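You operate a simulated robot arm through the tools that you are given. There is no shell and no other tool.

Carry out the task below with a simulated robot arm. There is one attempt and no reset: what you move stays moved.

TASK
Put things in order on the top of the window bench. At the end: the cream felt wad from the top of the window bench is on the brown carton (marked "CORD"); the green damp gauge stands where the cream felt wad stood; the grey brush stands where the green brush stood; the green brush stands where the green damp gauge stood; whatever was shut is shut again. Leave all else as you found it, and nothing knocked over.

Only the result counts: the job must be done as asked and must still hold three seconds after the hand-in. Knocking over, shifting, dropping, spilling or breaking anything else fails it.

THE ROBOT
A 7-joint arm with a two-finger parallel gripper, fixed in place. Base frame: the origin is at the foot of the arm, x ahead of it, y to its left, z up; the work surface is at about z = 0. Units: cm, degrees, N and s.
With the tool pointing down near the work surface it reaches from about 24 to 62 cm from the base axis. Its first joint turns from -66.0 to 66.0 degrees. Payload 2.6 kg.
The tool frame sits at the grasp point between the pads (the TCP): z along the fingers, y along the line on which they close. The tips reach 3 cm beyond it. The gripper opens to 9.4 cm. The fingers are 2.8 cm wide and 1 cm thick; the gripper's body (5 by 9.6 cm) begins 5.5 cm behind the TCP.
Orientation is that of the tool frame in the base frame, as a unit quaternion [x, y, z, w]. With the fingers straight down and closing along the base's y, the tool's x points along the base's -x, its y along +y and its z along -z.

THE INTERFACE
- The arm moves only by the tool step_arm. Its argument "series" is a list of rows, each an object (a shift or turn left out is 0, a gripper value left out holds the last) with "translation": the shift along the tool's x, y, z in mm, a list of three; "rotation": the turn, a rotation vector about the tool's x, y, z in degrees, a list of three; "jaw": the finger opening in mm, from 0 to 94. In form: [{"translation": [dx, dy, dz], "rotation": [ax, ay, az], "jaw": jaw}, ...]. A call has 1 to 20 rows; each row shifts and turns the commanded pose from where the row before left it, along the tool's axes as they then stand. A row lasts 0.2 s, in which the tool goes at most 5 cm and 8.6 degrees; a call with a longer step from one row to the next is refused whole, and so is a gripper value outside its range. Where a pose cannot be reached the arm comes as near as it can. A force on the tool above 40 N (or 10 N above the force at the start of the call, whichever is more), or a blocked arm, ends the call early, and 0.2 s more pass. The fingers move at their own pace (about 7.2 cm/s each) and stop on an object; they squeeze with about 35 N. The grip force told is the motor's: it shows also when the fingers shut on nothing. Time passes only in rows, and 0.2 s behind the last, so rows that do not move let the fingers close. It gives the time, the measured TCP pose, the force on the tool (base axes), the opening and the grip force at its end, in the units of the frame above (readings bear some noise), with the torque about the TCP (base axes, N m) and any sound that the robot's microphone picked up.
- Cameras (640 x 400 px; columns grow to the right, rows downward): "scene" is fixed at [3.81, 43.64, 55.56]; the picture's right is [-0.75, -0.67, 0.00], its down [-0.43, 0.48, -0.77] and it looks along [0.51, -0.57, -0.64] (base axes); focal length 358 px, centre (320, 200). "wrist" rides on the gripper at [7.6, 1.4, -10.3] in the tool frame; the picture's right is [-0.18, 0.98, 0.00], its down [-0.75, -0.14, -0.64] and it looks along [-0.63, -0.12, 0.77] (tool axes); focal length 243 px, centre (320, 200). There is no depth. A picture from a camera that has moved, and an enlarged one, comes with that camera's place and axes in the base frame and with its lens.
- get_image(camera): a new picture of that camera. The clock stands still meanwhile.
- inspect(camera, box): a new picture of the part [left, top, right, bottom] of that camera's present view, enlarged. The clock stands still meanwhile.
- close_job(): hands the job in; it is judged then, once.

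Nothing tells you positions but the pictures and the camera data. Unless the task says otherwise, let go and move clear before handing in.

The tools are called after "Call:" as name(argument=value, ...) on one line, values as JSON. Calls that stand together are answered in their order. step_arm: Moves the arm, as the interface text tells. Its arguments: {"type":"object","properties":{"series":{"type":"array"}},"required":["series"]} The other tools are called the same way: get_image (camera) takes a picture; inspect (camera, box) takes an enlarged picture of a part of a camera's view; close_job () hands the job in.

At the start:

```text
time: 0.0
position: [34.22, 13.29, 26.98]
ee_rot: [0.0, 1.0, 0.0, 0.0]
contact_force: [0.0, 0.8, 0.4]
torque: [0.03, -0.01, -0.02]
finger_gap: 9.4
finger_force: 0.1
```

scene: 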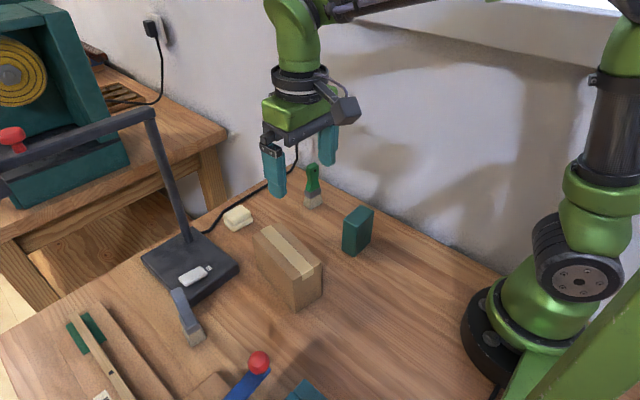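
wrist: 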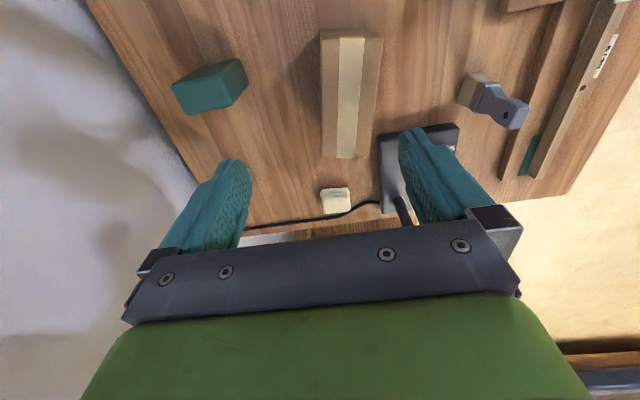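

I see a bench with a brown carton, a green block (perhaps the damp gauge), a cream wad, a green brush standing, a grey brush, a lamp, and a tray. I'll look closer before moving.

Call:
inspect(camera="scene", box=[200, 140, 400, 265])

Call:
inspect(camera="scene", box=[120, 200, 360, 350])

Call:
inspect(camera="scene", box=[0, 250, 340, 400])

Call:
inspect(camera="wrist", box=[120, 0, 640, 240])

```text
3.20 times, centred on (300, 202) of scene
camera zoom: at [3.81, 43.64, 55.56], right [-0.75, -0.67, 0.0], down [-0.43, 0.48, -0.77], along [0.51, -0.57, -0.64], focal length 1144 px, centre (384, 192)
```

zoom: 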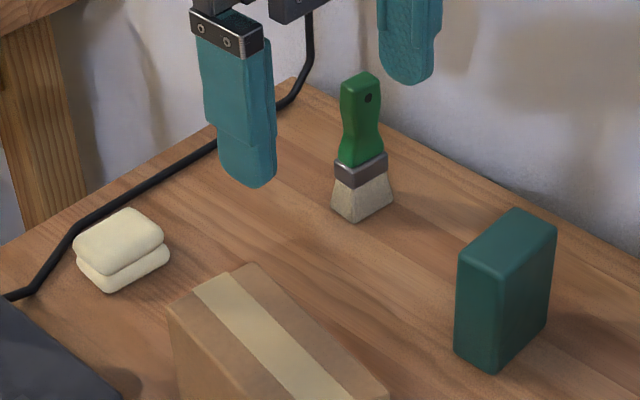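

```text
2.67 times, centred on (240, 275) of scene
camera zoom: at [3.81, 43.64, 55.56], right [-0.75, -0.67, 0.0], down [-0.43, 0.48, -0.77], along [0.51, -0.57, -0.64], focal length 953 px, centre (533, 0)
```

zoom: 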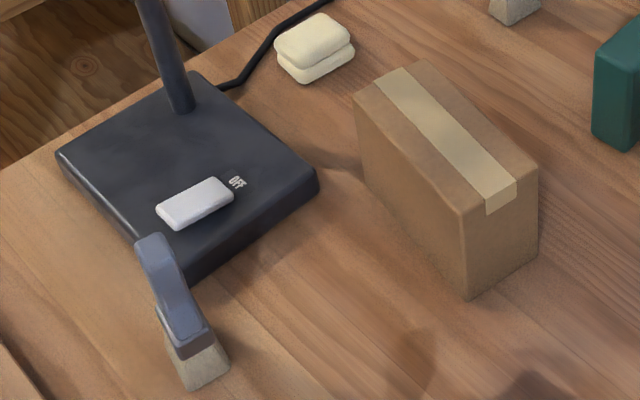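

```text
1.88 times, centred on (170, 325) of scene
camera zoom: at [3.81, 43.64, 55.56], right [-0.75, -0.67, 0.0], down [-0.43, 0.48, -0.77], along [0.51, -0.57, -0.64], focal length 673 px, centre (602, -35)
```

zoom: 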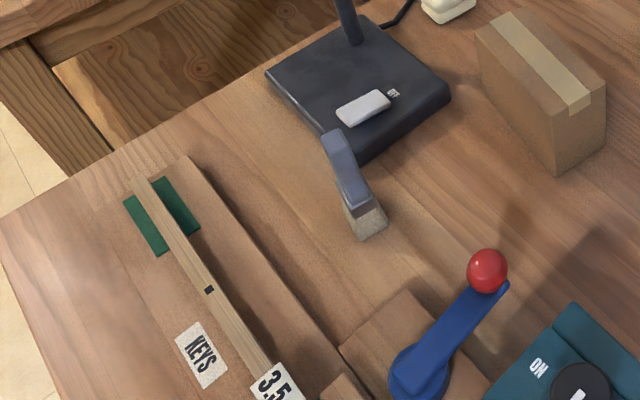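

```text
1.23 times, centred on (380, 120) of wrist
camera zoom: at [26.54, 14.57, 37.21], right [0.18, 0.98, 0.0], down [0.75, -0.14, 0.64], along [0.63, -0.12, -0.77], focal length 299 px, centre (246, 298)
```

zoom: 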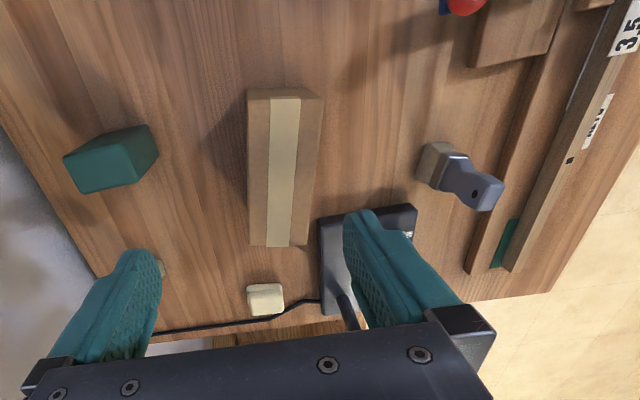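

The layout from the scene view: wad near (56,12), gauge block near (33,0), green brush near (48.5,-4), grey brush near (40,34.5), carton spanning about x 30–44, y 13–20. I'll move the wrist camera to check labels and refine positions.

Call:
step_arm(series=[{"translation": [20, -35, 0]}, {"translation": [20, -35, 0]}, {"translation": [20, -30, 0]}, {"translation": [0, 0, 0]}])

```text
time: 1.0
position: [28.19, 3.16, 27.0]
ee_rot: [0.0, 1.0, 0.0, 0.0]
contact_force: [0.2, -0.5, -0.1]
torque: [0.0, 0.0, -0.03]
finger_gap: 9.4
finger_force: 0.1
```

Now I look from here with the wrist and scene cameras.

Call:
get_image(camera="wrist")

Call:
get_image(camera="scene")

```text
taken
camera wrist: at [20.5, 4.49, 37.25], right [0.18, 0.98, 0.0], down [0.75, -0.14, 0.64], along [0.63, -0.12, -0.77], focal length 243 px, centre (320, 200)
```

wrist: 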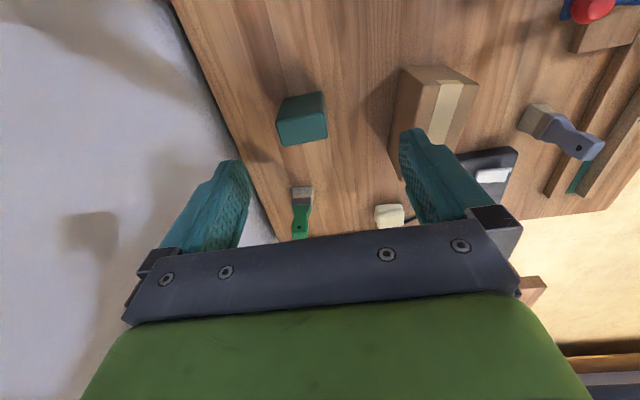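

```text
taken
```

scene: 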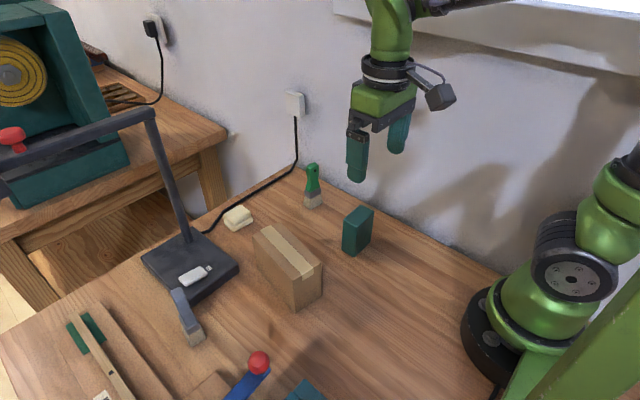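

I enlarge the wrist view to check the gauge's and carton's near faces.

Call:
inspect(camera="wrist", box=[240, 50, 480, 200])

Call:
inspect(camera="wrist", box=[260, 150, 420, 250])

Call:
inspect(camera="scene", box=[280, 140, 400, 265])

Call:
inspect(camera="scene", box=[0, 0, 240, 150])

```text
2.67 times, centred on (360, 125) of wrist
camera zoom: at [20.5, 4.49, 37.25], right [0.18, 0.98, 0.0], down [0.75, -0.14, 0.64], along [0.63, -0.12, -0.77], focal length 647 px, centre (213, 400)
```

zoom: 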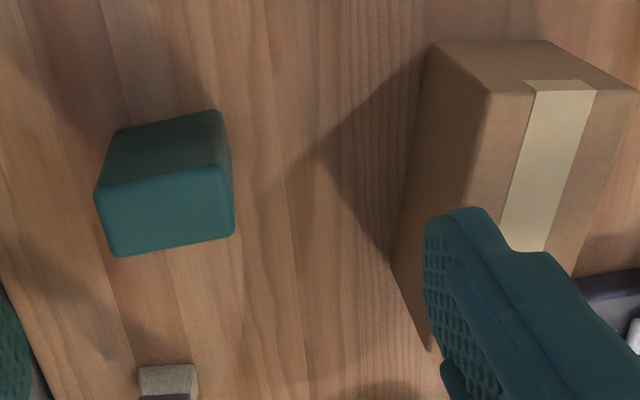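

```text
4.00 times, centred on (340, 200) of wrist
camera zoom: at [20.5, 4.49, 37.25], right [0.18, 0.98, 0.0], down [0.75, -0.14, 0.64], along [0.63, -0.12, -0.77], focal length 970 px, centre (240, 200)
```

zoom: 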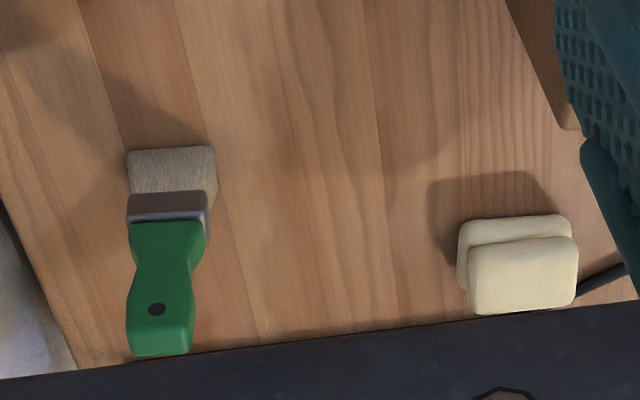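

```text
3.20 times, centred on (340, 202) of scene
camera zoom: at [3.81, 43.64, 55.56], right [-0.75, -0.67, 0.0], down [-0.43, 0.48, -0.77], along [0.51, -0.57, -0.64], focal length 1144 px, centre (256, 192)
```

zoom: 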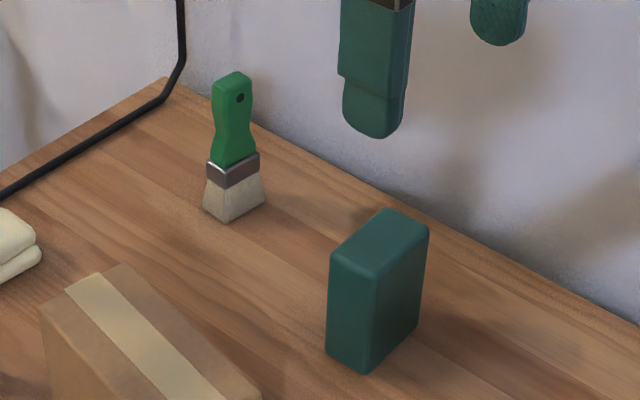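

```text
2.67 times, centred on (120, 75) of scene
camera zoom: at [3.81, 43.64, 55.56], right [-0.75, -0.67, 0.0], down [-0.43, 0.48, -0.77], along [0.51, -0.57, -0.64], focal length 953 px, centre (853, 533)
```

zoom: 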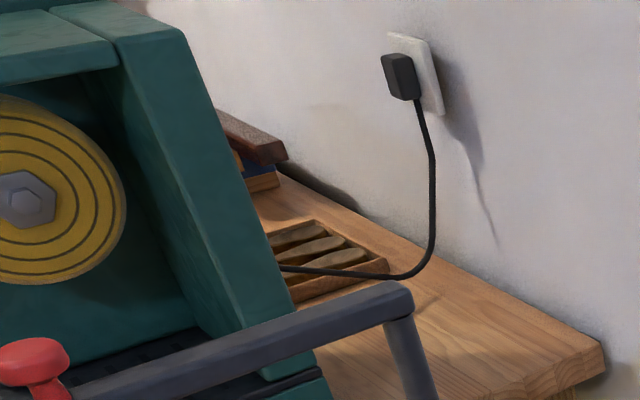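

The gauge is the only green block on the bench, and the carton top spans roughly (29.5–43.6, 12–20) at height 9, turned about -10°. First comes the wad, at about (56.3, 12.2), so I move high over it.

Call:
step_arm(series=[{"translation": [-40, 13, 0]}, {"translation": [-40, 13, 0]}, {"translation": [-40, 13, 0]}, {"translation": [-40, 13, 0]}, {"translation": [-40, 13, 0]}, {"translation": [-40, 13, 0]}, {"translation": [-41, 12, 0]}, {"translation": [0, 0, 40]}, {"translation": [0, 0, 40]}, {"translation": [0, 0, 40]}, {"translation": [0, 0, 0]}])

Call:
get_image(camera="wrist")

Call:
get_image(camera="scene")

```text
time: 3.4
position: [55.23, 11.95, 14.81]
ee_rot: [0.001, 1.0, 0.001, 0.0]
contact_force: [0.4, 0.2, -0.1]
torque: [-0.01, 0.03, 0.01]
finger_gap: 9.39
finger_force: 0.0
out of reach, approached as far as the arm can: row 7
```

```text
taken
camera wrist: at [47.63, 13.27, 25.09], right [0.18, 0.98, 0.0], down [0.75, -0.14, 0.64], along [0.63, -0.12, -0.77], focal length 243 px, centre (320, 200)
```

wrist: 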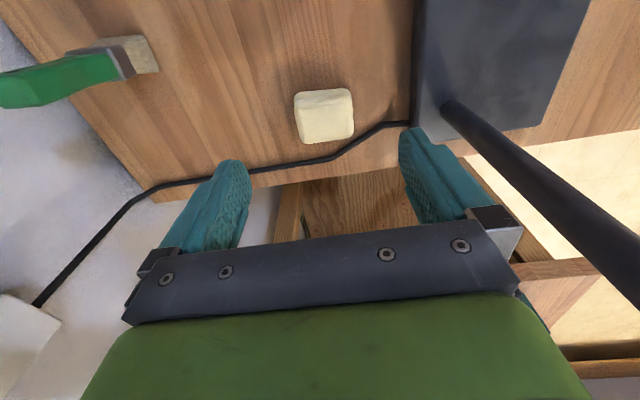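

```text
taken
```

scene: 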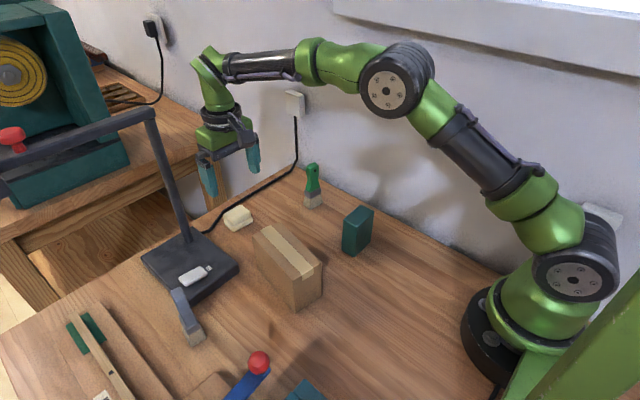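

The wad's centre is at about (56.4, 12.2) and the fingers straddle it cleanly. I go down and grip it.

Call:
step_arm(series=[{"translation": [0, 2, 38]}, {"translation": [-6, 0, 38]}, {"translation": [-6, 0, 25]}, {"translation": [0, 0, 11]}, {"translation": [0, 0, 0]}])

Call:
get_image(camera="scene")

Call:
get_image(camera="wrist")

```text
time: 4.6
position: [56.47, 12.11, 3.71]
ee_rot: [0.0, 1.0, 0.0, 0.0]
contact_force: [0.1, -0.4, 0.2]
torque: [0.0, 0.01, 0.01]
finger_gap: 9.39
finger_force: 0.0
```

```text
taken
```

scene: 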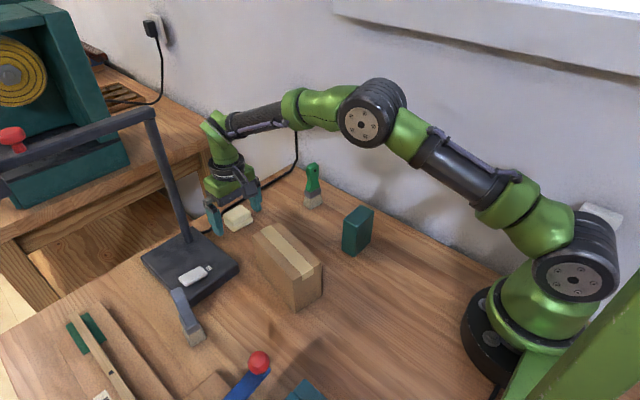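

```text
taken
camera wrist: at [48.8, 13.51, 13.91], right [0.18, 0.98, 0.0], down [0.75, -0.14, 0.64], along [0.63, -0.12, -0.77], focal length 243 px, centre (320, 200)
```

wrist: 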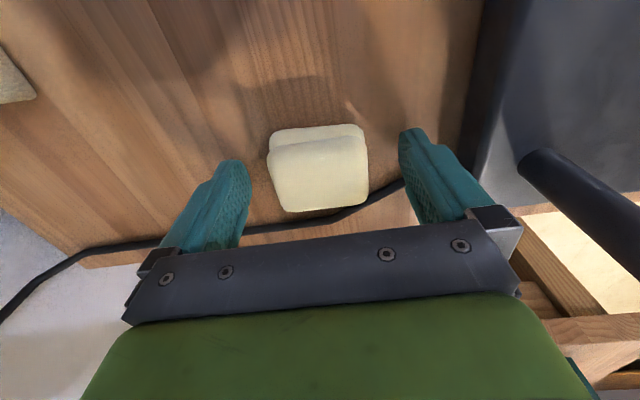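

Clear on both sides. I close on the wad.

Call:
step_arm(series=[{"jaw": 40}, {}, {}, {}, {}])

```text
time: 5.8
position: [56.38, 12.13, 3.78]
ee_rot: [0.0, 1.0, -0.001, 0.0]
contact_force: [-2.5, -0.4, 6.0]
torque: [-0.04, 0.03, -0.13]
finger_gap: 5.7
finger_force: 35.0
```

The wad is held (gap 5.7 cm). I lift it, carry it over the carton's centre (36.6, 16.0) and look.

Call:
step_arm(series=[{"translation": [0, 0, -20]}, {"translation": [0, 0, -40]}, {"translation": [0, 0, -45]}, {"translation": [0, 0, -45]}, {"translation": [40, 8, 0]}, {"translation": [40, 8, 0]}, {"translation": [40, 8, 0]}, {"translation": [40, 8, 0]}, {"translation": [38, 7, 0]}, {}, {}])

Call:
get_image(camera="scene")

Call:
get_image(camera="wrist")

```text
time: 8.2
position: [36.58, 16.16, 18.69]
ee_rot: [0.0, 1.0, 0.0, 0.0]
contact_force: [0.3, -0.7, 0.2]
torque: [0.04, 0.01, 0.0]
finger_gap: 4.01
finger_force: 0.1
```

```text
taken
```

scene: 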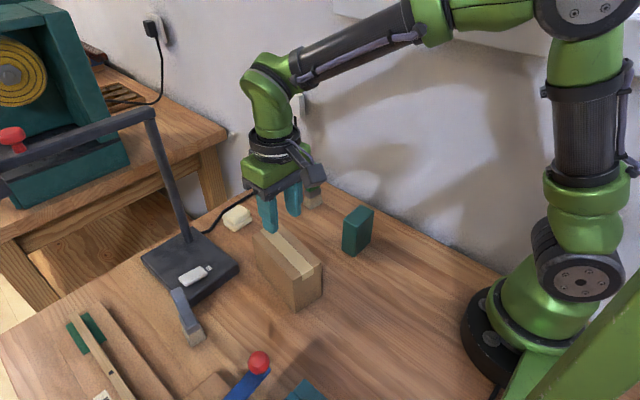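

```text
taken
camera wrist: at [28.87, 17.43, 28.96], right [0.18, 0.98, 0.0], down [0.75, -0.14, 0.64], along [0.63, -0.12, -0.77], focal length 243 px, centre (320, 200)
```

wrist: 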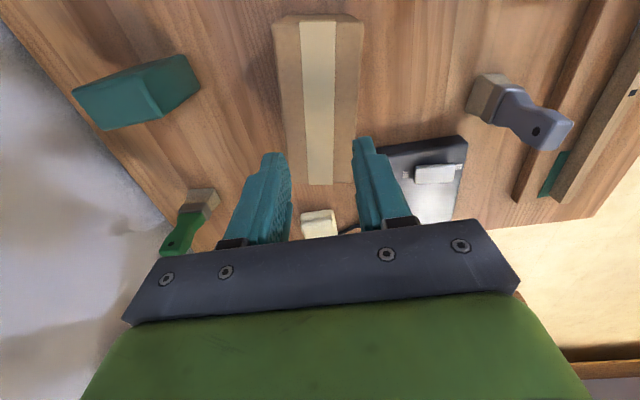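

The wad slipped out and is still near its place; I examine how it lies now.

Call:
inspect(camera="scene", box=[190, 180, 286, 240])

Call:
inspect(camera="wrist", box=[280, 180, 376, 240])

```text
6.67 times, centred on (238, 210) of scene
camera zoom: at [3.81, 43.64, 55.56], right [-0.75, -0.67, 0.0], down [-0.43, 0.48, -0.77], along [0.51, -0.57, -0.64], focal length 2383 px, centre (867, 133)
```

zoom: 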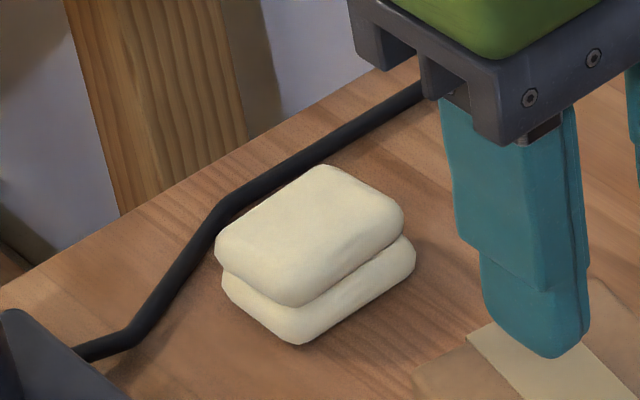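

```text
6.67 times, centred on (328, 210) of wrist
camera zoom: at [28.87, 17.43, 28.96], right [0.18, 0.98, 0.0], down [0.75, -0.14, 0.64], along [0.63, -0.12, -0.77], focal length 1618 px, centre (267, 133)
```

zoom: 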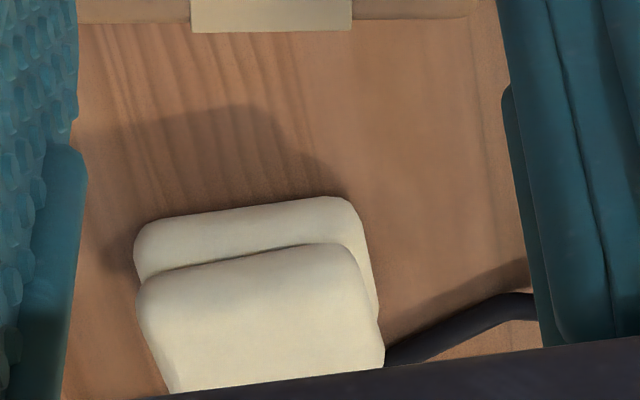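

The wad has hardly moved (y 9.5–14.75, x 54.4–58.6), squarely aligned with the base axes. I go back, grip lower and firmer, and lift slowly while watching the readings.

Call:
step_arm(series=[{"translation": [-38, -7, 0], "jaw": 94}, {"translation": [-40, -8, 0]}, {"translation": [-40, -8, 0]}, {"translation": [-40, -8, 0]}, {"translation": [-40, -8, 0]}, {"translation": [0, 0, 45]}, {"translation": [0, 0, 45]}, {"translation": [0, 0, 40]}, {"translation": [0, 0, 20]}, {"translation": [0, 0, 5]}, {}])

Call:
get_image(camera="wrist")

Call:
inspect(camera="scene", box=[180, 170, 292, 240])

```text
time: 10.6
position: [56.32, 12.25, 3.32]
ee_rot: [0.0, 1.0, 0.0, 0.0]
contact_force: [0.4, -0.3, 0.3]
torque: [0.03, -0.04, 0.0]
finger_gap: 9.41
finger_force: 0.0
```

```text
taken
camera wrist: at [48.85, 13.53, 13.48], right [0.18, 0.98, 0.0], down [0.75, -0.14, 0.64], along [0.63, -0.12, -0.77], focal length 243 px, centre (320, 200)
```

wrist: 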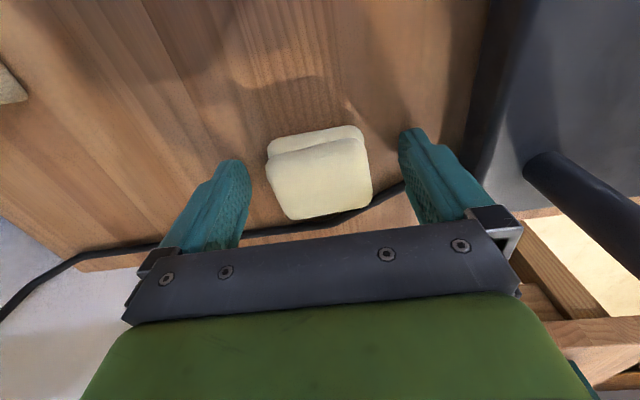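

```text
5.71 times, centred on (236, 205) of scene
camera zoom: at [3.81, 43.64, 55.56], right [-0.75, -0.67, 0.0], down [-0.43, 0.48, -0.77], along [0.51, -0.57, -0.64], focal length 2043 px, centre (800, 171)
```

zoom: 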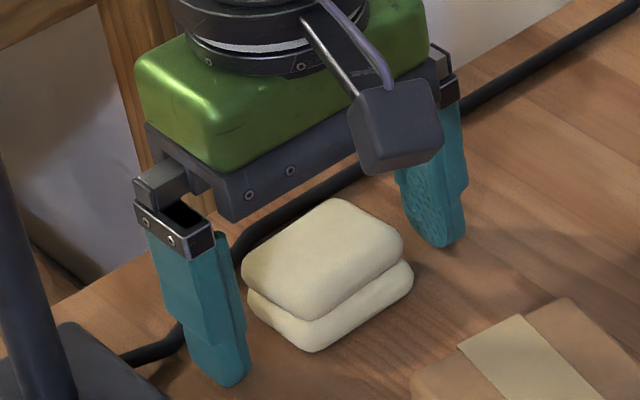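

The fingers straddle the wad well. I lower a touch more and close.

Call:
step_arm(series=[{"translation": [0, 0, 2]}, {"jaw": 0}, {}, {}, {}, {}, {}])

Call:
inspect(camera="scene", box=[180, 170, 292, 240])

Call:
get_image(camera="wrist")

```text
time: 12.2
position: [56.6, 12.08, 3.08]
ee_rot: [-0.001, 1.0, 0.0, 0.0]
contact_force: [0.4, 0.0, 0.3]
torque: [0.03, -0.02, -0.04]
finger_gap: 5.88
finger_force: 35.0
```

```text
5.71 times, centred on (236, 205) of scene
camera zoom: at [3.81, 43.64, 55.56], right [-0.75, -0.67, 0.0], down [-0.43, 0.48, -0.77], along [0.51, -0.57, -0.64], focal length 2043 px, centre (800, 171)
```

zoom: 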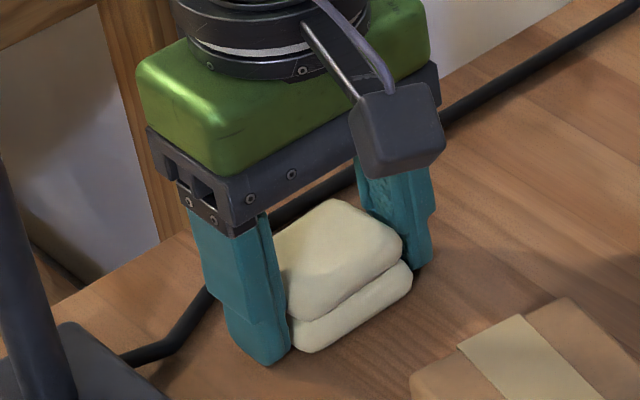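

```text
taken
camera wrist: at [48.85, 13.51, 13.3], right [0.18, 0.98, 0.0], down [0.75, -0.14, 0.64], along [0.63, -0.12, -0.77], focal length 243 px, centre (320, 200)
```

wrist: 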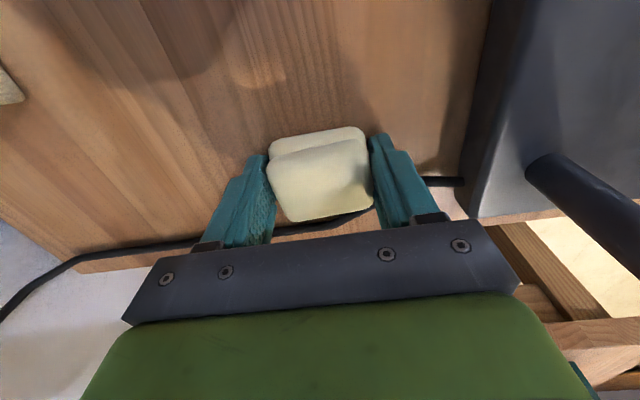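

Firm grip with no upward force this time. I lift slowly and check the gap.

Call:
step_arm(series=[{"translation": [0, 0, -3]}, {"translation": [0, 0, -5]}, {"translation": [0, 0, -8]}, {"translation": [0, 0, -10]}, {"translation": [0, 0, -10]}, {}])

Call:
inspect(camera="scene", box=[180, 150, 292, 240])

```text
time: 13.6
position: [56.4, 12.14, 6.63]
ee_rot: [0.0, 1.0, 0.0, 0.0]
contact_force: [0.2, -0.6, 0.0]
torque: [0.0, -0.01, -0.01]
finger_gap: 5.89
finger_force: 35.4
```

```text
4.44 times, centred on (236, 195) of scene
camera zoom: at [3.81, 43.64, 55.56], right [-0.75, -0.67, 0.0], down [-0.43, 0.48, -0.77], along [0.51, -0.57, -0.64], focal length 1589 px, centre (693, 222)
```

zoom: 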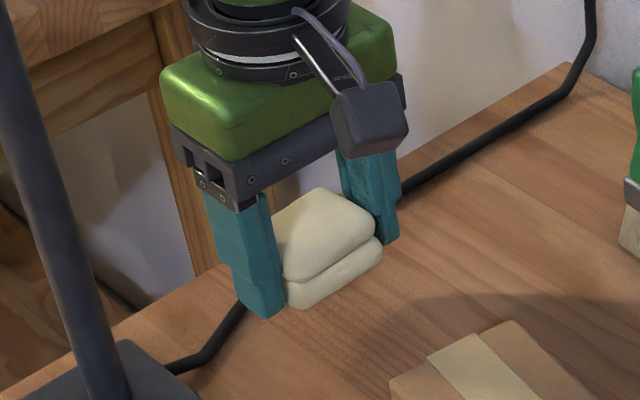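

It holds. I raise it and carry it gently over the carton.

Call:
step_arm(series=[{"translation": [0, 0, -20]}, {"translation": [0, 0, -30]}, {"translation": [0, 0, -30]}, {"translation": [0, 0, -30]}, {"translation": [0, 0, -10]}, {"translation": [15, 3, 0]}, {"translation": [30, 6, 0]}, {"translation": [30, 6, 0]}, {"translation": [30, 6, 0]}, {"translation": [30, 6, 0]}, {"translation": [30, 6, 0]}, {"translation": [20, 4, 0]}, {"translation": [10, 2, 0]}, {}, {}])

Call:
get_image(camera="scene")

Call:
get_image(camera="wrist")

```text
time: 16.8
position: [36.83, 16.05, 18.72]
ee_rot: [-0.001, 1.0, 0.0, 0.0]
contact_force: [-0.4, 0.3, -0.1]
torque: [-0.01, 0.0, 0.01]
finger_gap: 5.9
finger_force: 35.0
```

```text
taken
```

scene: 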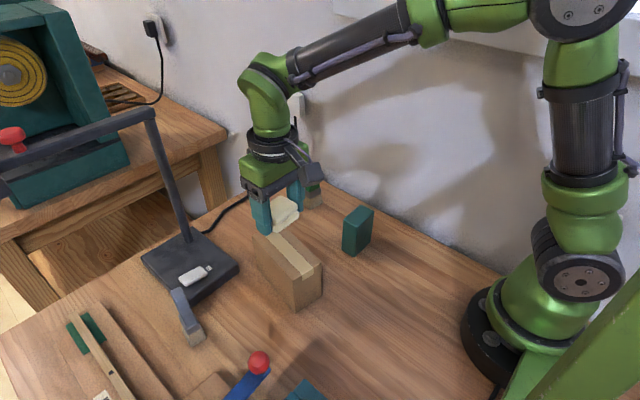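

```text
taken
camera wrist: at [29.29, 17.43, 28.91], right [0.18, 0.98, 0.0], down [0.75, -0.14, 0.64], along [0.63, -0.12, -0.77], focal length 243 px, centre (320, 200)
```

wrist: 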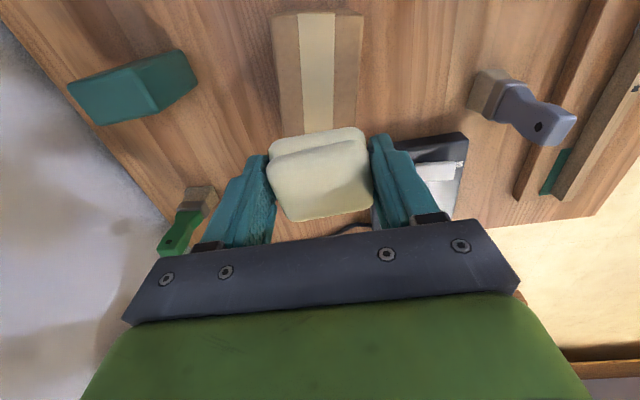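

Wad held over the carton. I turn 8° to match the carton's line and descend, finishing slowly to feel contact.

Call:
step_arm(series=[{"translation": [0, 0, 20], "rotation": [0, 0, 4]}, {"translation": [0, 0, 20], "rotation": [0, 0, 4]}, {"translation": [0, 0, 12]}, {"translation": [0, 0, 5]}, {}])

Call:
inspect(camera="scene", box=[230, 180, 342, 320])

```text
time: 18.0
position: [36.88, 15.95, 12.91]
ee_rot: [0.068, 0.998, -0.001, 0.0]
contact_force: [-0.3, -0.1, -0.6]
torque: [0.03, -0.03, 0.01]
finger_gap: 5.88
finger_force: 34.8
```

```text
2.86 times, centred on (286, 250) of scene
camera zoom: at [3.81, 43.64, 55.56], right [-0.75, -0.67, 0.0], down [-0.43, 0.48, -0.77], along [0.51, -0.57, -0.64], focal length 1021 px, centre (417, 57)
```

zoom: 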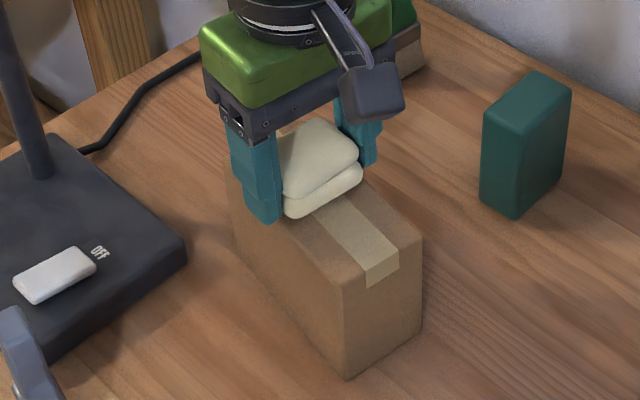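

Well placed above the carton top. I lower in small steps toward contact.

Call:
step_arm(series=[{"translation": [0, 0, 2]}, {"translation": [0, 0, 2]}, {"translation": [0, 0, 2]}, {}])

Call:
inspect(camera="scene", box=[230, 180, 342, 250])

```text
time: 19.0
position: [36.99, 16.05, 12.41]
ee_rot: [0.07, 0.998, 0.001, 0.001]
contact_force: [-9.7, -5.2, 28.2]
torque: [-0.7, 0.48, -0.08]
finger_gap: 5.92
finger_force: 35.0
```

```text
5.71 times, centred on (286, 215) of scene
camera zoom: at [3.8, 43.63, 55.57], right [-0.75, -0.67, 0.0], down [-0.43, 0.48, -0.77], along [0.51, -0.57, -0.64], focal length 2043 px, centre (514, 114)
```

zoom: 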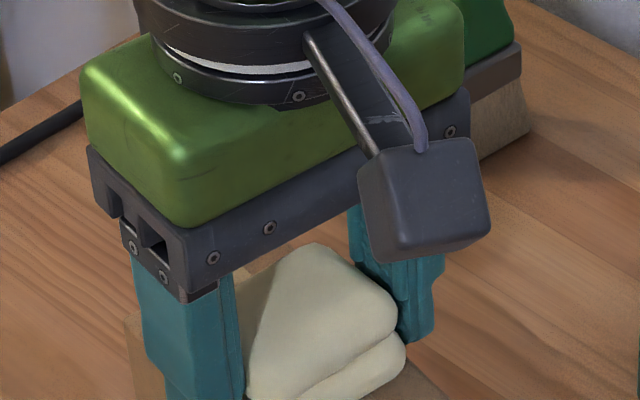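

Contact is felt at about 12.5. I ease up 1.5 mm and read the force before opening.

Call:
step_arm(series=[{"translation": [0, 0, -2]}, {}])

```text
time: 19.6
position: [37.05, 16.07, 12.56]
ee_rot: [0.069, 0.998, 0.0, 0.001]
contact_force: [2.0, -2.1, 6.4]
torque: [-0.04, -0.02, -0.08]
finger_gap: 5.87
finger_force: 34.5
```

Light contact only. I open and rise straight up.

Call:
step_arm(series=[{"jaw": 66}, {"jaw": 76}, {"jaw": 94}, {}, {"translation": [0, 0, -15]}, {"translation": [0, 0, -30]}, {"translation": [0, 0, -40]}, {"translation": [0, 0, -40]}, {}])

Call:
inspect(camera="scene", box=[200, 170, 392, 320])

Call:
get_image(camera="wrist")

```text
time: 21.6
position: [36.87, 15.92, 25.13]
ee_rot: [0.07, 0.998, 0.0, -0.001]
contact_force: [0.1, 0.9, -1.9]
torque: [0.01, 0.0, 0.01]
finger_gap: 9.4
finger_force: 0.1
```

```text
2.67 times, centred on (296, 245) of scene
camera zoom: at [3.81, 43.64, 55.56], right [-0.75, -0.67, 0.0], down [-0.43, 0.48, -0.77], along [0.51, -0.57, -0.64], focal length 953 px, centre (384, 80)
```

zoom: 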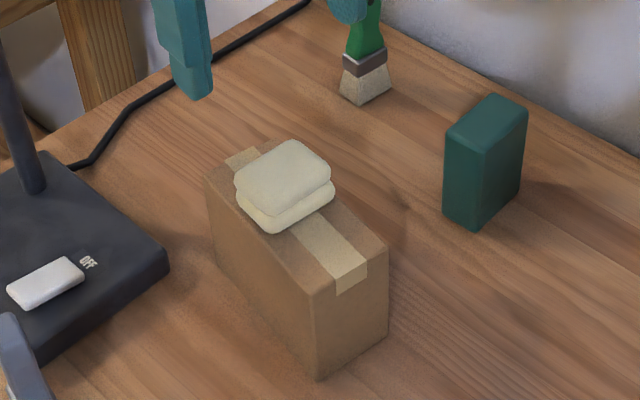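

```text
taken
camera wrist: at [29.56, 18.33, 35.33], right [0.32, 0.95, 0.0], down [0.73, -0.24, 0.64], along [0.61, -0.2, -0.77], focal length 243 px, centre (320, 200)
```

wrist: 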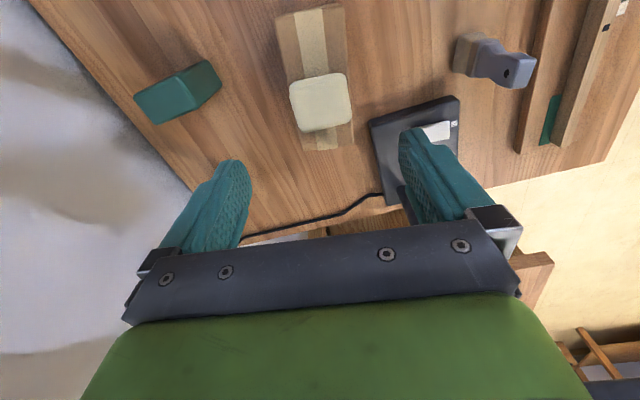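

The wad sits squarely on the carton, which hasn't shifted. Next is the gauge at about (32.4, 0.0), 3.3 × 6 cm and 8.7 tall. I turn back and move above it.

Call:
step_arm(series=[{"rotation": [0, 0, -4]}, {"rotation": [0, 0, -4]}, {"translation": [11, -39, 0]}, {"translation": [11, -40, 0]}, {"translation": [11, -40, 0]}, {"translation": [11, -40, 0]}, {"translation": [0, 0, 30]}, {"translation": [0, 0, 30]}, {}])

Call:
get_image(camera="wrist")

Call:
get_image(camera="scene")

```text
time: 23.6
position: [32.51, 0.1, 19.11]
ee_rot: [0.0, 1.0, 0.0, 0.0]
contact_force: [-0.2, -0.3, -0.2]
torque: [-0.01, -0.03, -0.01]
finger_gap: 9.38
finger_force: 0.0
```

```text
taken
camera wrist: at [24.81, 1.5, 29.29], right [0.18, 0.98, 0.0], down [0.75, -0.14, 0.64], along [0.63, -0.12, -0.77], focal length 243 px, centre (320, 200)
```

wrist: 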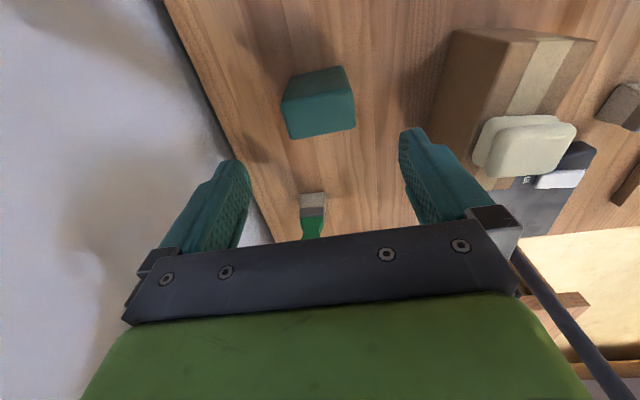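

```text
taken
```

scene: 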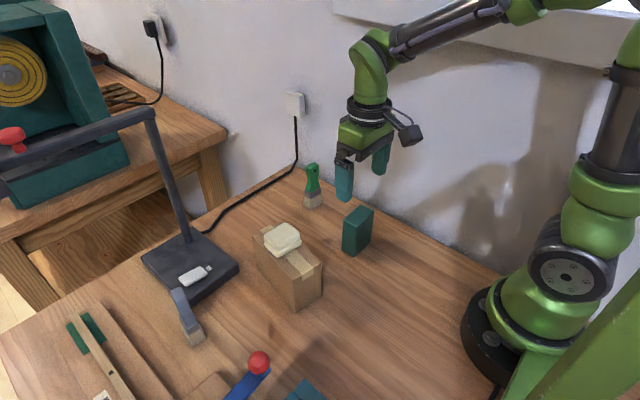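

I enlarge the gauge for a precise fix before descending.

Call:
inspect(camera="wrist", box=[260, 50, 380, 150])

Call:
inspect(camera="wrist", box=[400, 10, 640, 200])

```text
4.00 times, centred on (320, 100) of wrist
camera zoom: at [24.81, 1.5, 29.29], right [0.18, 0.98, 0.0], down [0.75, -0.14, 0.64], along [0.63, -0.12, -0.77], focal length 970 px, centre (320, 600)
```

zoom: 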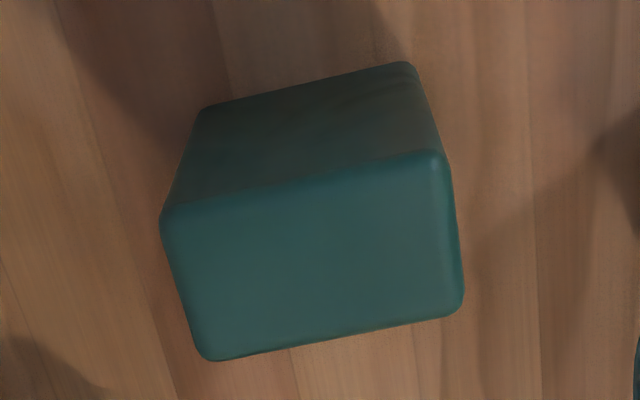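

```text
2.11 times, centred on (520, 105) of wrist
camera zoom: at [24.81, 1.5, 29.29], right [0.18, 0.98, 0.0], down [0.75, -0.14, 0.64], along [0.63, -0.12, -0.77], focal length 511 px, centre (-101, 400)
```

zoom: 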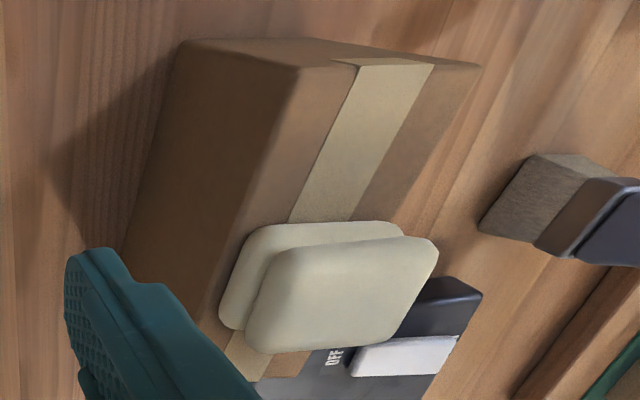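

Gauge centre (32.4, 0.0), aligned with the axes. I descend to mid-height and close on its ±y faces.

Call:
step_arm(series=[{"translation": [1, -1, 30]}, {"translation": [0, 0, 35]}, {"translation": [0, 0, 35]}, {"translation": [0, 0, 25]}, {"translation": [0, 0, 8]}, {}, {"jaw": 0}, {}, {}, {}, {}])

Call:
get_image(camera="wrist")

Call:
inspect(camera="scene", box=[290, 140, 420, 270])

```text
time: 26.0
position: [32.48, 0.04, 5.77]
ee_rot: [-0.001, 1.0, 0.0, 0.0]
contact_force: [-0.1, -0.3, 0.6]
torque: [0.0, 0.03, -0.01]
finger_gap: 6.61
finger_force: 34.7
```

```text
taken
camera wrist: at [24.85, 1.41, 16.03], right [0.18, 0.98, 0.0], down [0.75, -0.14, 0.64], along [0.63, -0.12, -0.77], focal length 243 px, centre (320, 200)
```

wrist: 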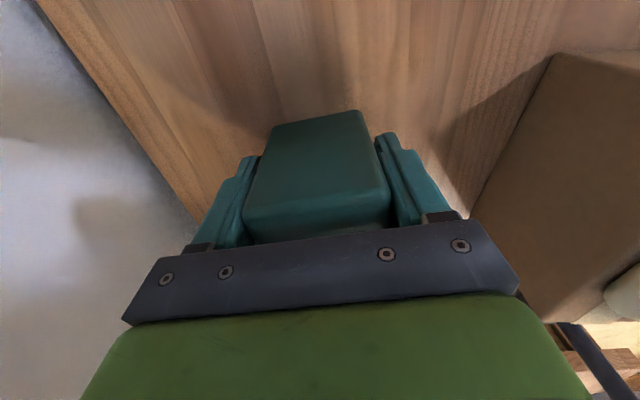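

```text
3.08 times, centred on (355, 205) of scene
camera zoom: at [3.81, 43.64, 55.56], right [-0.75, -0.67, 0.0], down [-0.43, 0.48, -0.77], along [0.51, -0.57, -0.64], focal length 1100 px, centre (212, 185)
```

zoom: 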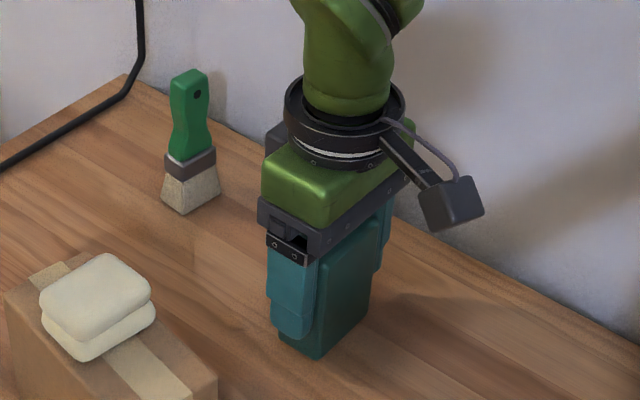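

Gripped. I lift slowly and check it holds before traveling.

Call:
step_arm(series=[{"translation": [0, 0, -3]}, {"translation": [0, 0, -6]}, {"translation": [0, 0, -10]}, {"translation": [0, 0, -15]}, {}])

Call:
inspect(camera="scene", box=[290, 140, 420, 270])

```text
time: 27.2
position: [32.49, 0.1, 9.24]
ee_rot: [0.0, 1.0, 0.001, 0.001]
contact_force: [-0.7, -0.5, -1.5]
torque: [0.02, 0.0, 0.01]
finger_gap: 6.57
finger_force: 35.0
```

```text
3.08 times, centred on (355, 205) of scene
camera zoom: at [3.81, 43.64, 55.56], right [-0.75, -0.67, 0.0], down [-0.43, 0.48, -0.77], along [0.51, -0.57, -0.64], focal length 1100 px, centre (212, 185)
```

zoom: 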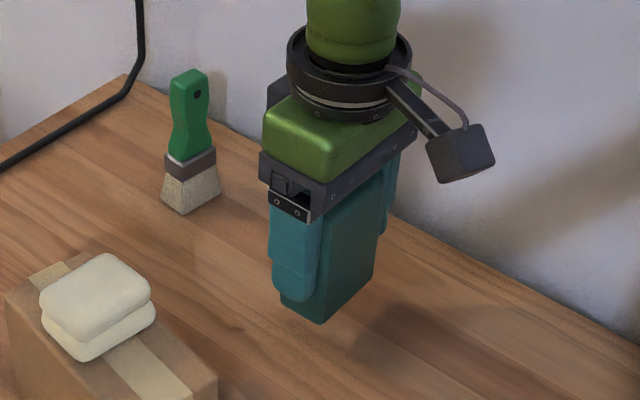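

The gauge is held upright. I raise it and carry it to the wad's old place (56.4, 12.15).

Call:
step_arm(series=[{"translation": [0, 0, -30]}, {"translation": [0, 0, -30]}, {"translation": [0, 0, -25]}, {"translation": [-12, 6, 0]}, {"translation": [-27, 14, 0]}, {"translation": [-28, 14, 0]}, {"translation": [-28, 14, 0]}, {"translation": [-28, 14, 0]}, {"translation": [-28, 14, 0]}, {"translation": [-28, 14, 0]}, {"translation": [-28, 14, 0]}, {"translation": [-21, 11, 0]}, {"translation": [-11, 6, 0]}, {}, {}])

Call:
get_image(camera="scene")

Call:
get_image(camera="wrist")

```text
time: 30.4
position: [56.36, 12.22, 17.54]
ee_rot: [0.001, 1.0, 0.0, -0.001]
contact_force: [0.6, -0.3, -1.6]
torque: [-0.01, -0.02, 0.01]
finger_gap: 6.6
finger_force: 35.2
```

```text
taken
```

scene: 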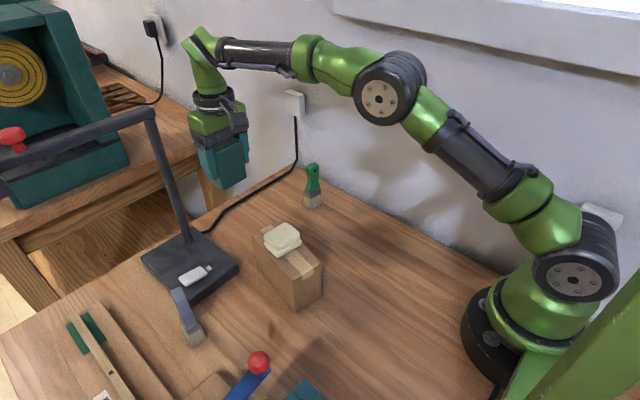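

```text
taken
camera wrist: at [48.68, 13.52, 27.86], right [0.18, 0.98, 0.0], down [0.75, -0.14, 0.64], along [0.63, -0.12, -0.77], focal length 243 px, centre (320, 200)
```

wrist: 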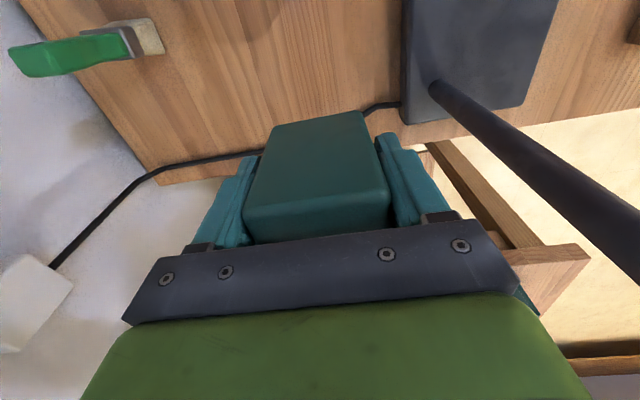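

Clear of the cable and the lamp. I lower until just above the bench, then feel for contact.

Call:
step_arm(series=[{"translation": [0, 0, 30]}, {"translation": [0, 0, 35]}, {"translation": [0, 0, 30]}, {"translation": [0, 0, 15]}, {"translation": [0, 0, 3]}, {}])

Call:
inspect(camera="scene", box=[170, 130, 310, 250])

```text
time: 31.8
position: [56.3, 12.14, 6.31]
ee_rot: [0.0, 1.0, 0.0, -0.001]
contact_force: [0.1, -0.5, -0.8]
torque: [0.0, -0.01, 0.02]
finger_gap: 6.6
finger_force: 35.3
```

```text
3.33 times, centred on (240, 190) of scene
camera zoom: at [3.81, 43.64, 55.56], right [-0.75, -0.67, 0.0], down [-0.43, 0.48, -0.77], along [0.51, -0.57, -0.64], focal length 1192 px, centre (587, 233)
```

zoom: 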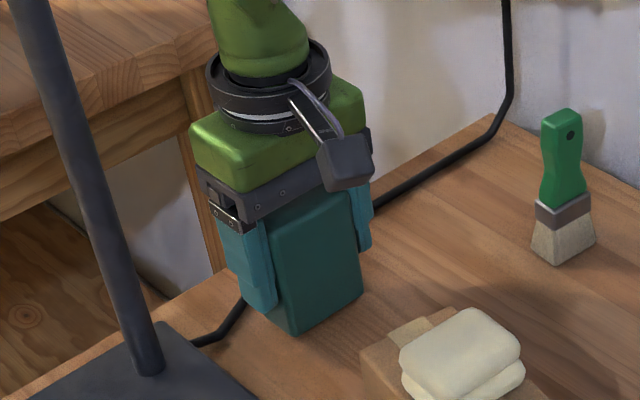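

Call:
step_arm(series=[{"translation": [0, 0, 3]}, {"translation": [0, 0, 1.5]}, {}])

```text
time: 32.6
position: [56.32, 12.16, 5.81]
ee_rot: [0.0, 1.0, 0.0, -0.001]
contact_force: [-0.6, -0.2, -1.5]
torque: [0.02, 0.01, -0.02]
finger_gap: 6.57
finger_force: 35.1
```

The gauge is just above or touching the bench. I go 1 mm further and check the force.

Call:
step_arm(series=[{"translation": [0, 0, 1]}, {}])

```text
time: 33.2
position: [56.33, 12.16, 5.72]
ee_rot: [0.001, 1.0, 0.0, 0.0]
contact_force: [0.6, 0.1, -1.2]
torque: [0.01, 0.0, -0.01]
finger_gap: 6.6
finger_force: 35.4
```

Call:
step_arm(series=[{"translation": [0, 0, 0.7]}, {}])

```text
time: 33.8
position: [56.35, 12.1, 5.7]
ee_rot: [-0.001, 1.0, -0.001, 0.001]
contact_force: [0.4, -0.4, 0.2]
torque: [0.03, -0.02, 0.01]
finger_gap: 6.59
finger_force: 35.1
```

Its weight has just passed to the bench (force about zero). I release and rise.

Call:
step_arm(series=[{"jaw": 70}, {"jaw": 80}, {"jaw": 94}, {}, {"translation": [0, 0, -20]}, {"translation": [0, 0, -40]}, {"translation": [0, 0, -40]}, {}])

Call:
inspect(camera="scene", box=[170, 130, 310, 250])

Call:
get_image(camera="wrist")

```text
time: 35.6
position: [56.42, 12.14, 15.94]
ee_rot: [0.0, 1.0, 0.0, 0.0]
contact_force: [-0.6, 0.6, -1.0]
torque: [-0.02, 0.02, -0.02]
finger_gap: 9.42
finger_force: 0.0
```

```text
3.33 times, centred on (240, 190) of scene
camera zoom: at [3.81, 43.64, 55.56], right [-0.75, -0.67, 0.0], down [-0.43, 0.48, -0.77], along [0.51, -0.57, -0.64], focal length 1192 px, centre (587, 233)
```

zoom: 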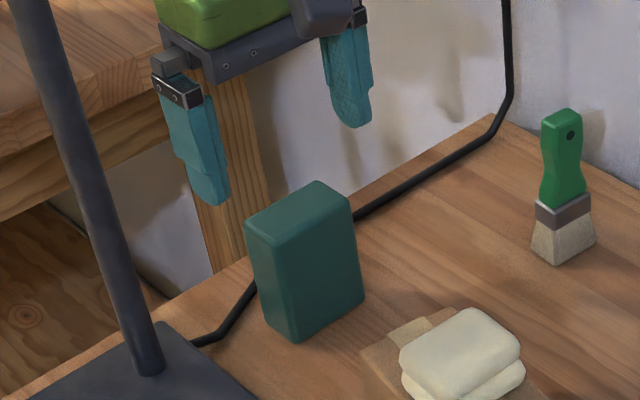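

```text
taken
camera wrist: at [48.76, 13.49, 26.06], right [0.18, 0.98, 0.0], down [0.75, -0.14, 0.64], along [0.63, -0.12, -0.77], focal length 243 px, centre (320, 200)
```

wrist: 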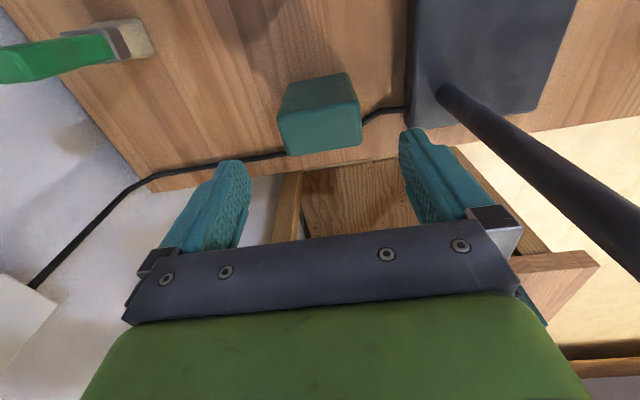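

The gauge stands upright at the wad's old place. Next is the green brush near (48.4, -3.9), about 11 cm tall; I move above it, partly closing the jaw because of the wall.

Call:
step_arm(series=[{"translation": [0, 0, -41]}, {"translation": [20, -40, 0], "jaw": 70}, {"translation": [20, -40, 0]}, {"translation": [20, -40, 0]}, {"translation": [19, -40, 0]}, {}, {}])

Call:
get_image(camera="wrist")

Call:
get_image(camera="scene")

```text
time: 37.2
position: [48.37, -3.89, 19.67]
ee_rot: [0.0, 1.0, 0.0, 0.001]
contact_force: [0.1, -0.6, 1.1]
torque: [0.0, -0.04, 0.0]
finger_gap: 6.99
finger_force: 0.1
```

```text
taken
camera wrist: at [40.77, -2.6, 30.05], right [0.18, 0.98, 0.0], down [0.75, -0.14, 0.64], along [0.63, -0.12, -0.77], focal length 243 px, centre (320, 200)
```

wrist: 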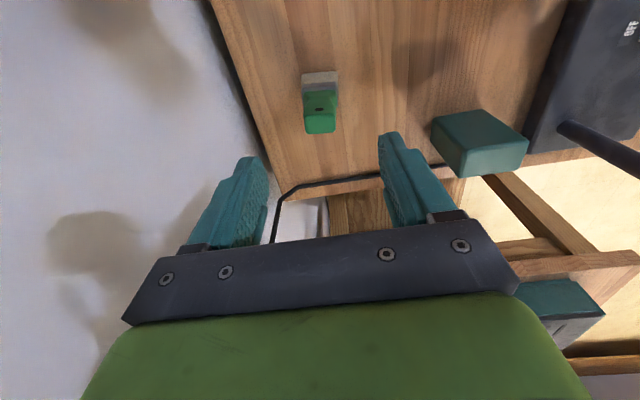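

```text
taken
```

scene: 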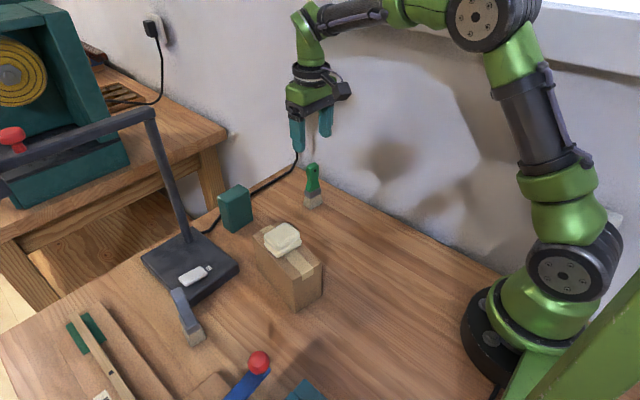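

Call:
inspect(camera="wrist", box=[280, 50, 360, 150])

Call:
inspect(camera="scene", box=[280, 150, 344, 220])

```text
4.00 times, centred on (320, 100) of wrist
camera zoom: at [40.77, -2.6, 30.05], right [0.18, 0.98, 0.0], down [0.75, -0.14, 0.64], along [0.63, -0.12, -0.77], focal length 970 px, centre (320, 600)
```

zoom: 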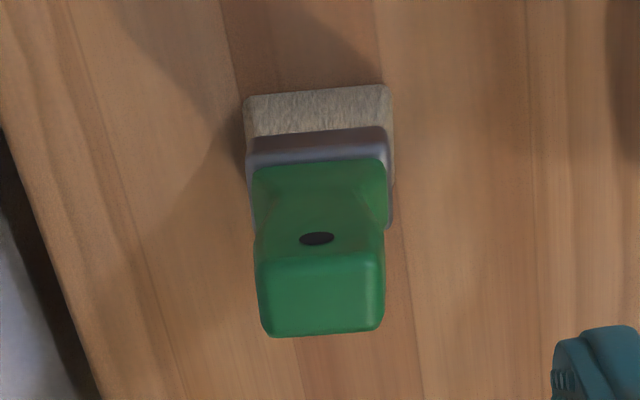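

```text
5.71 times, centred on (312, 185) of scene
camera zoom: at [3.81, 43.64, 55.56], right [-0.75, -0.67, 0.0], down [-0.43, 0.48, -0.77], along [0.51, -0.57, -0.64], focal length 2043 px, centre (366, 286)
```

zoom: 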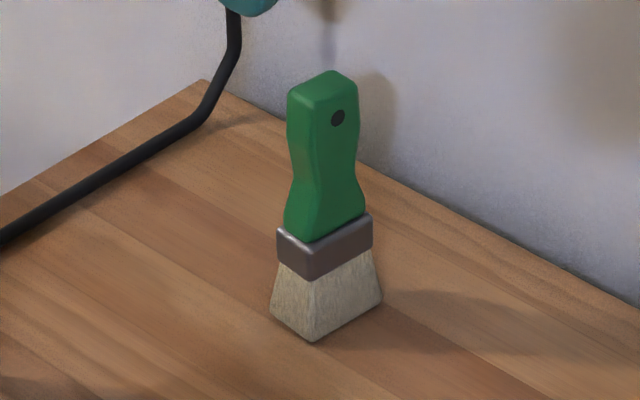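

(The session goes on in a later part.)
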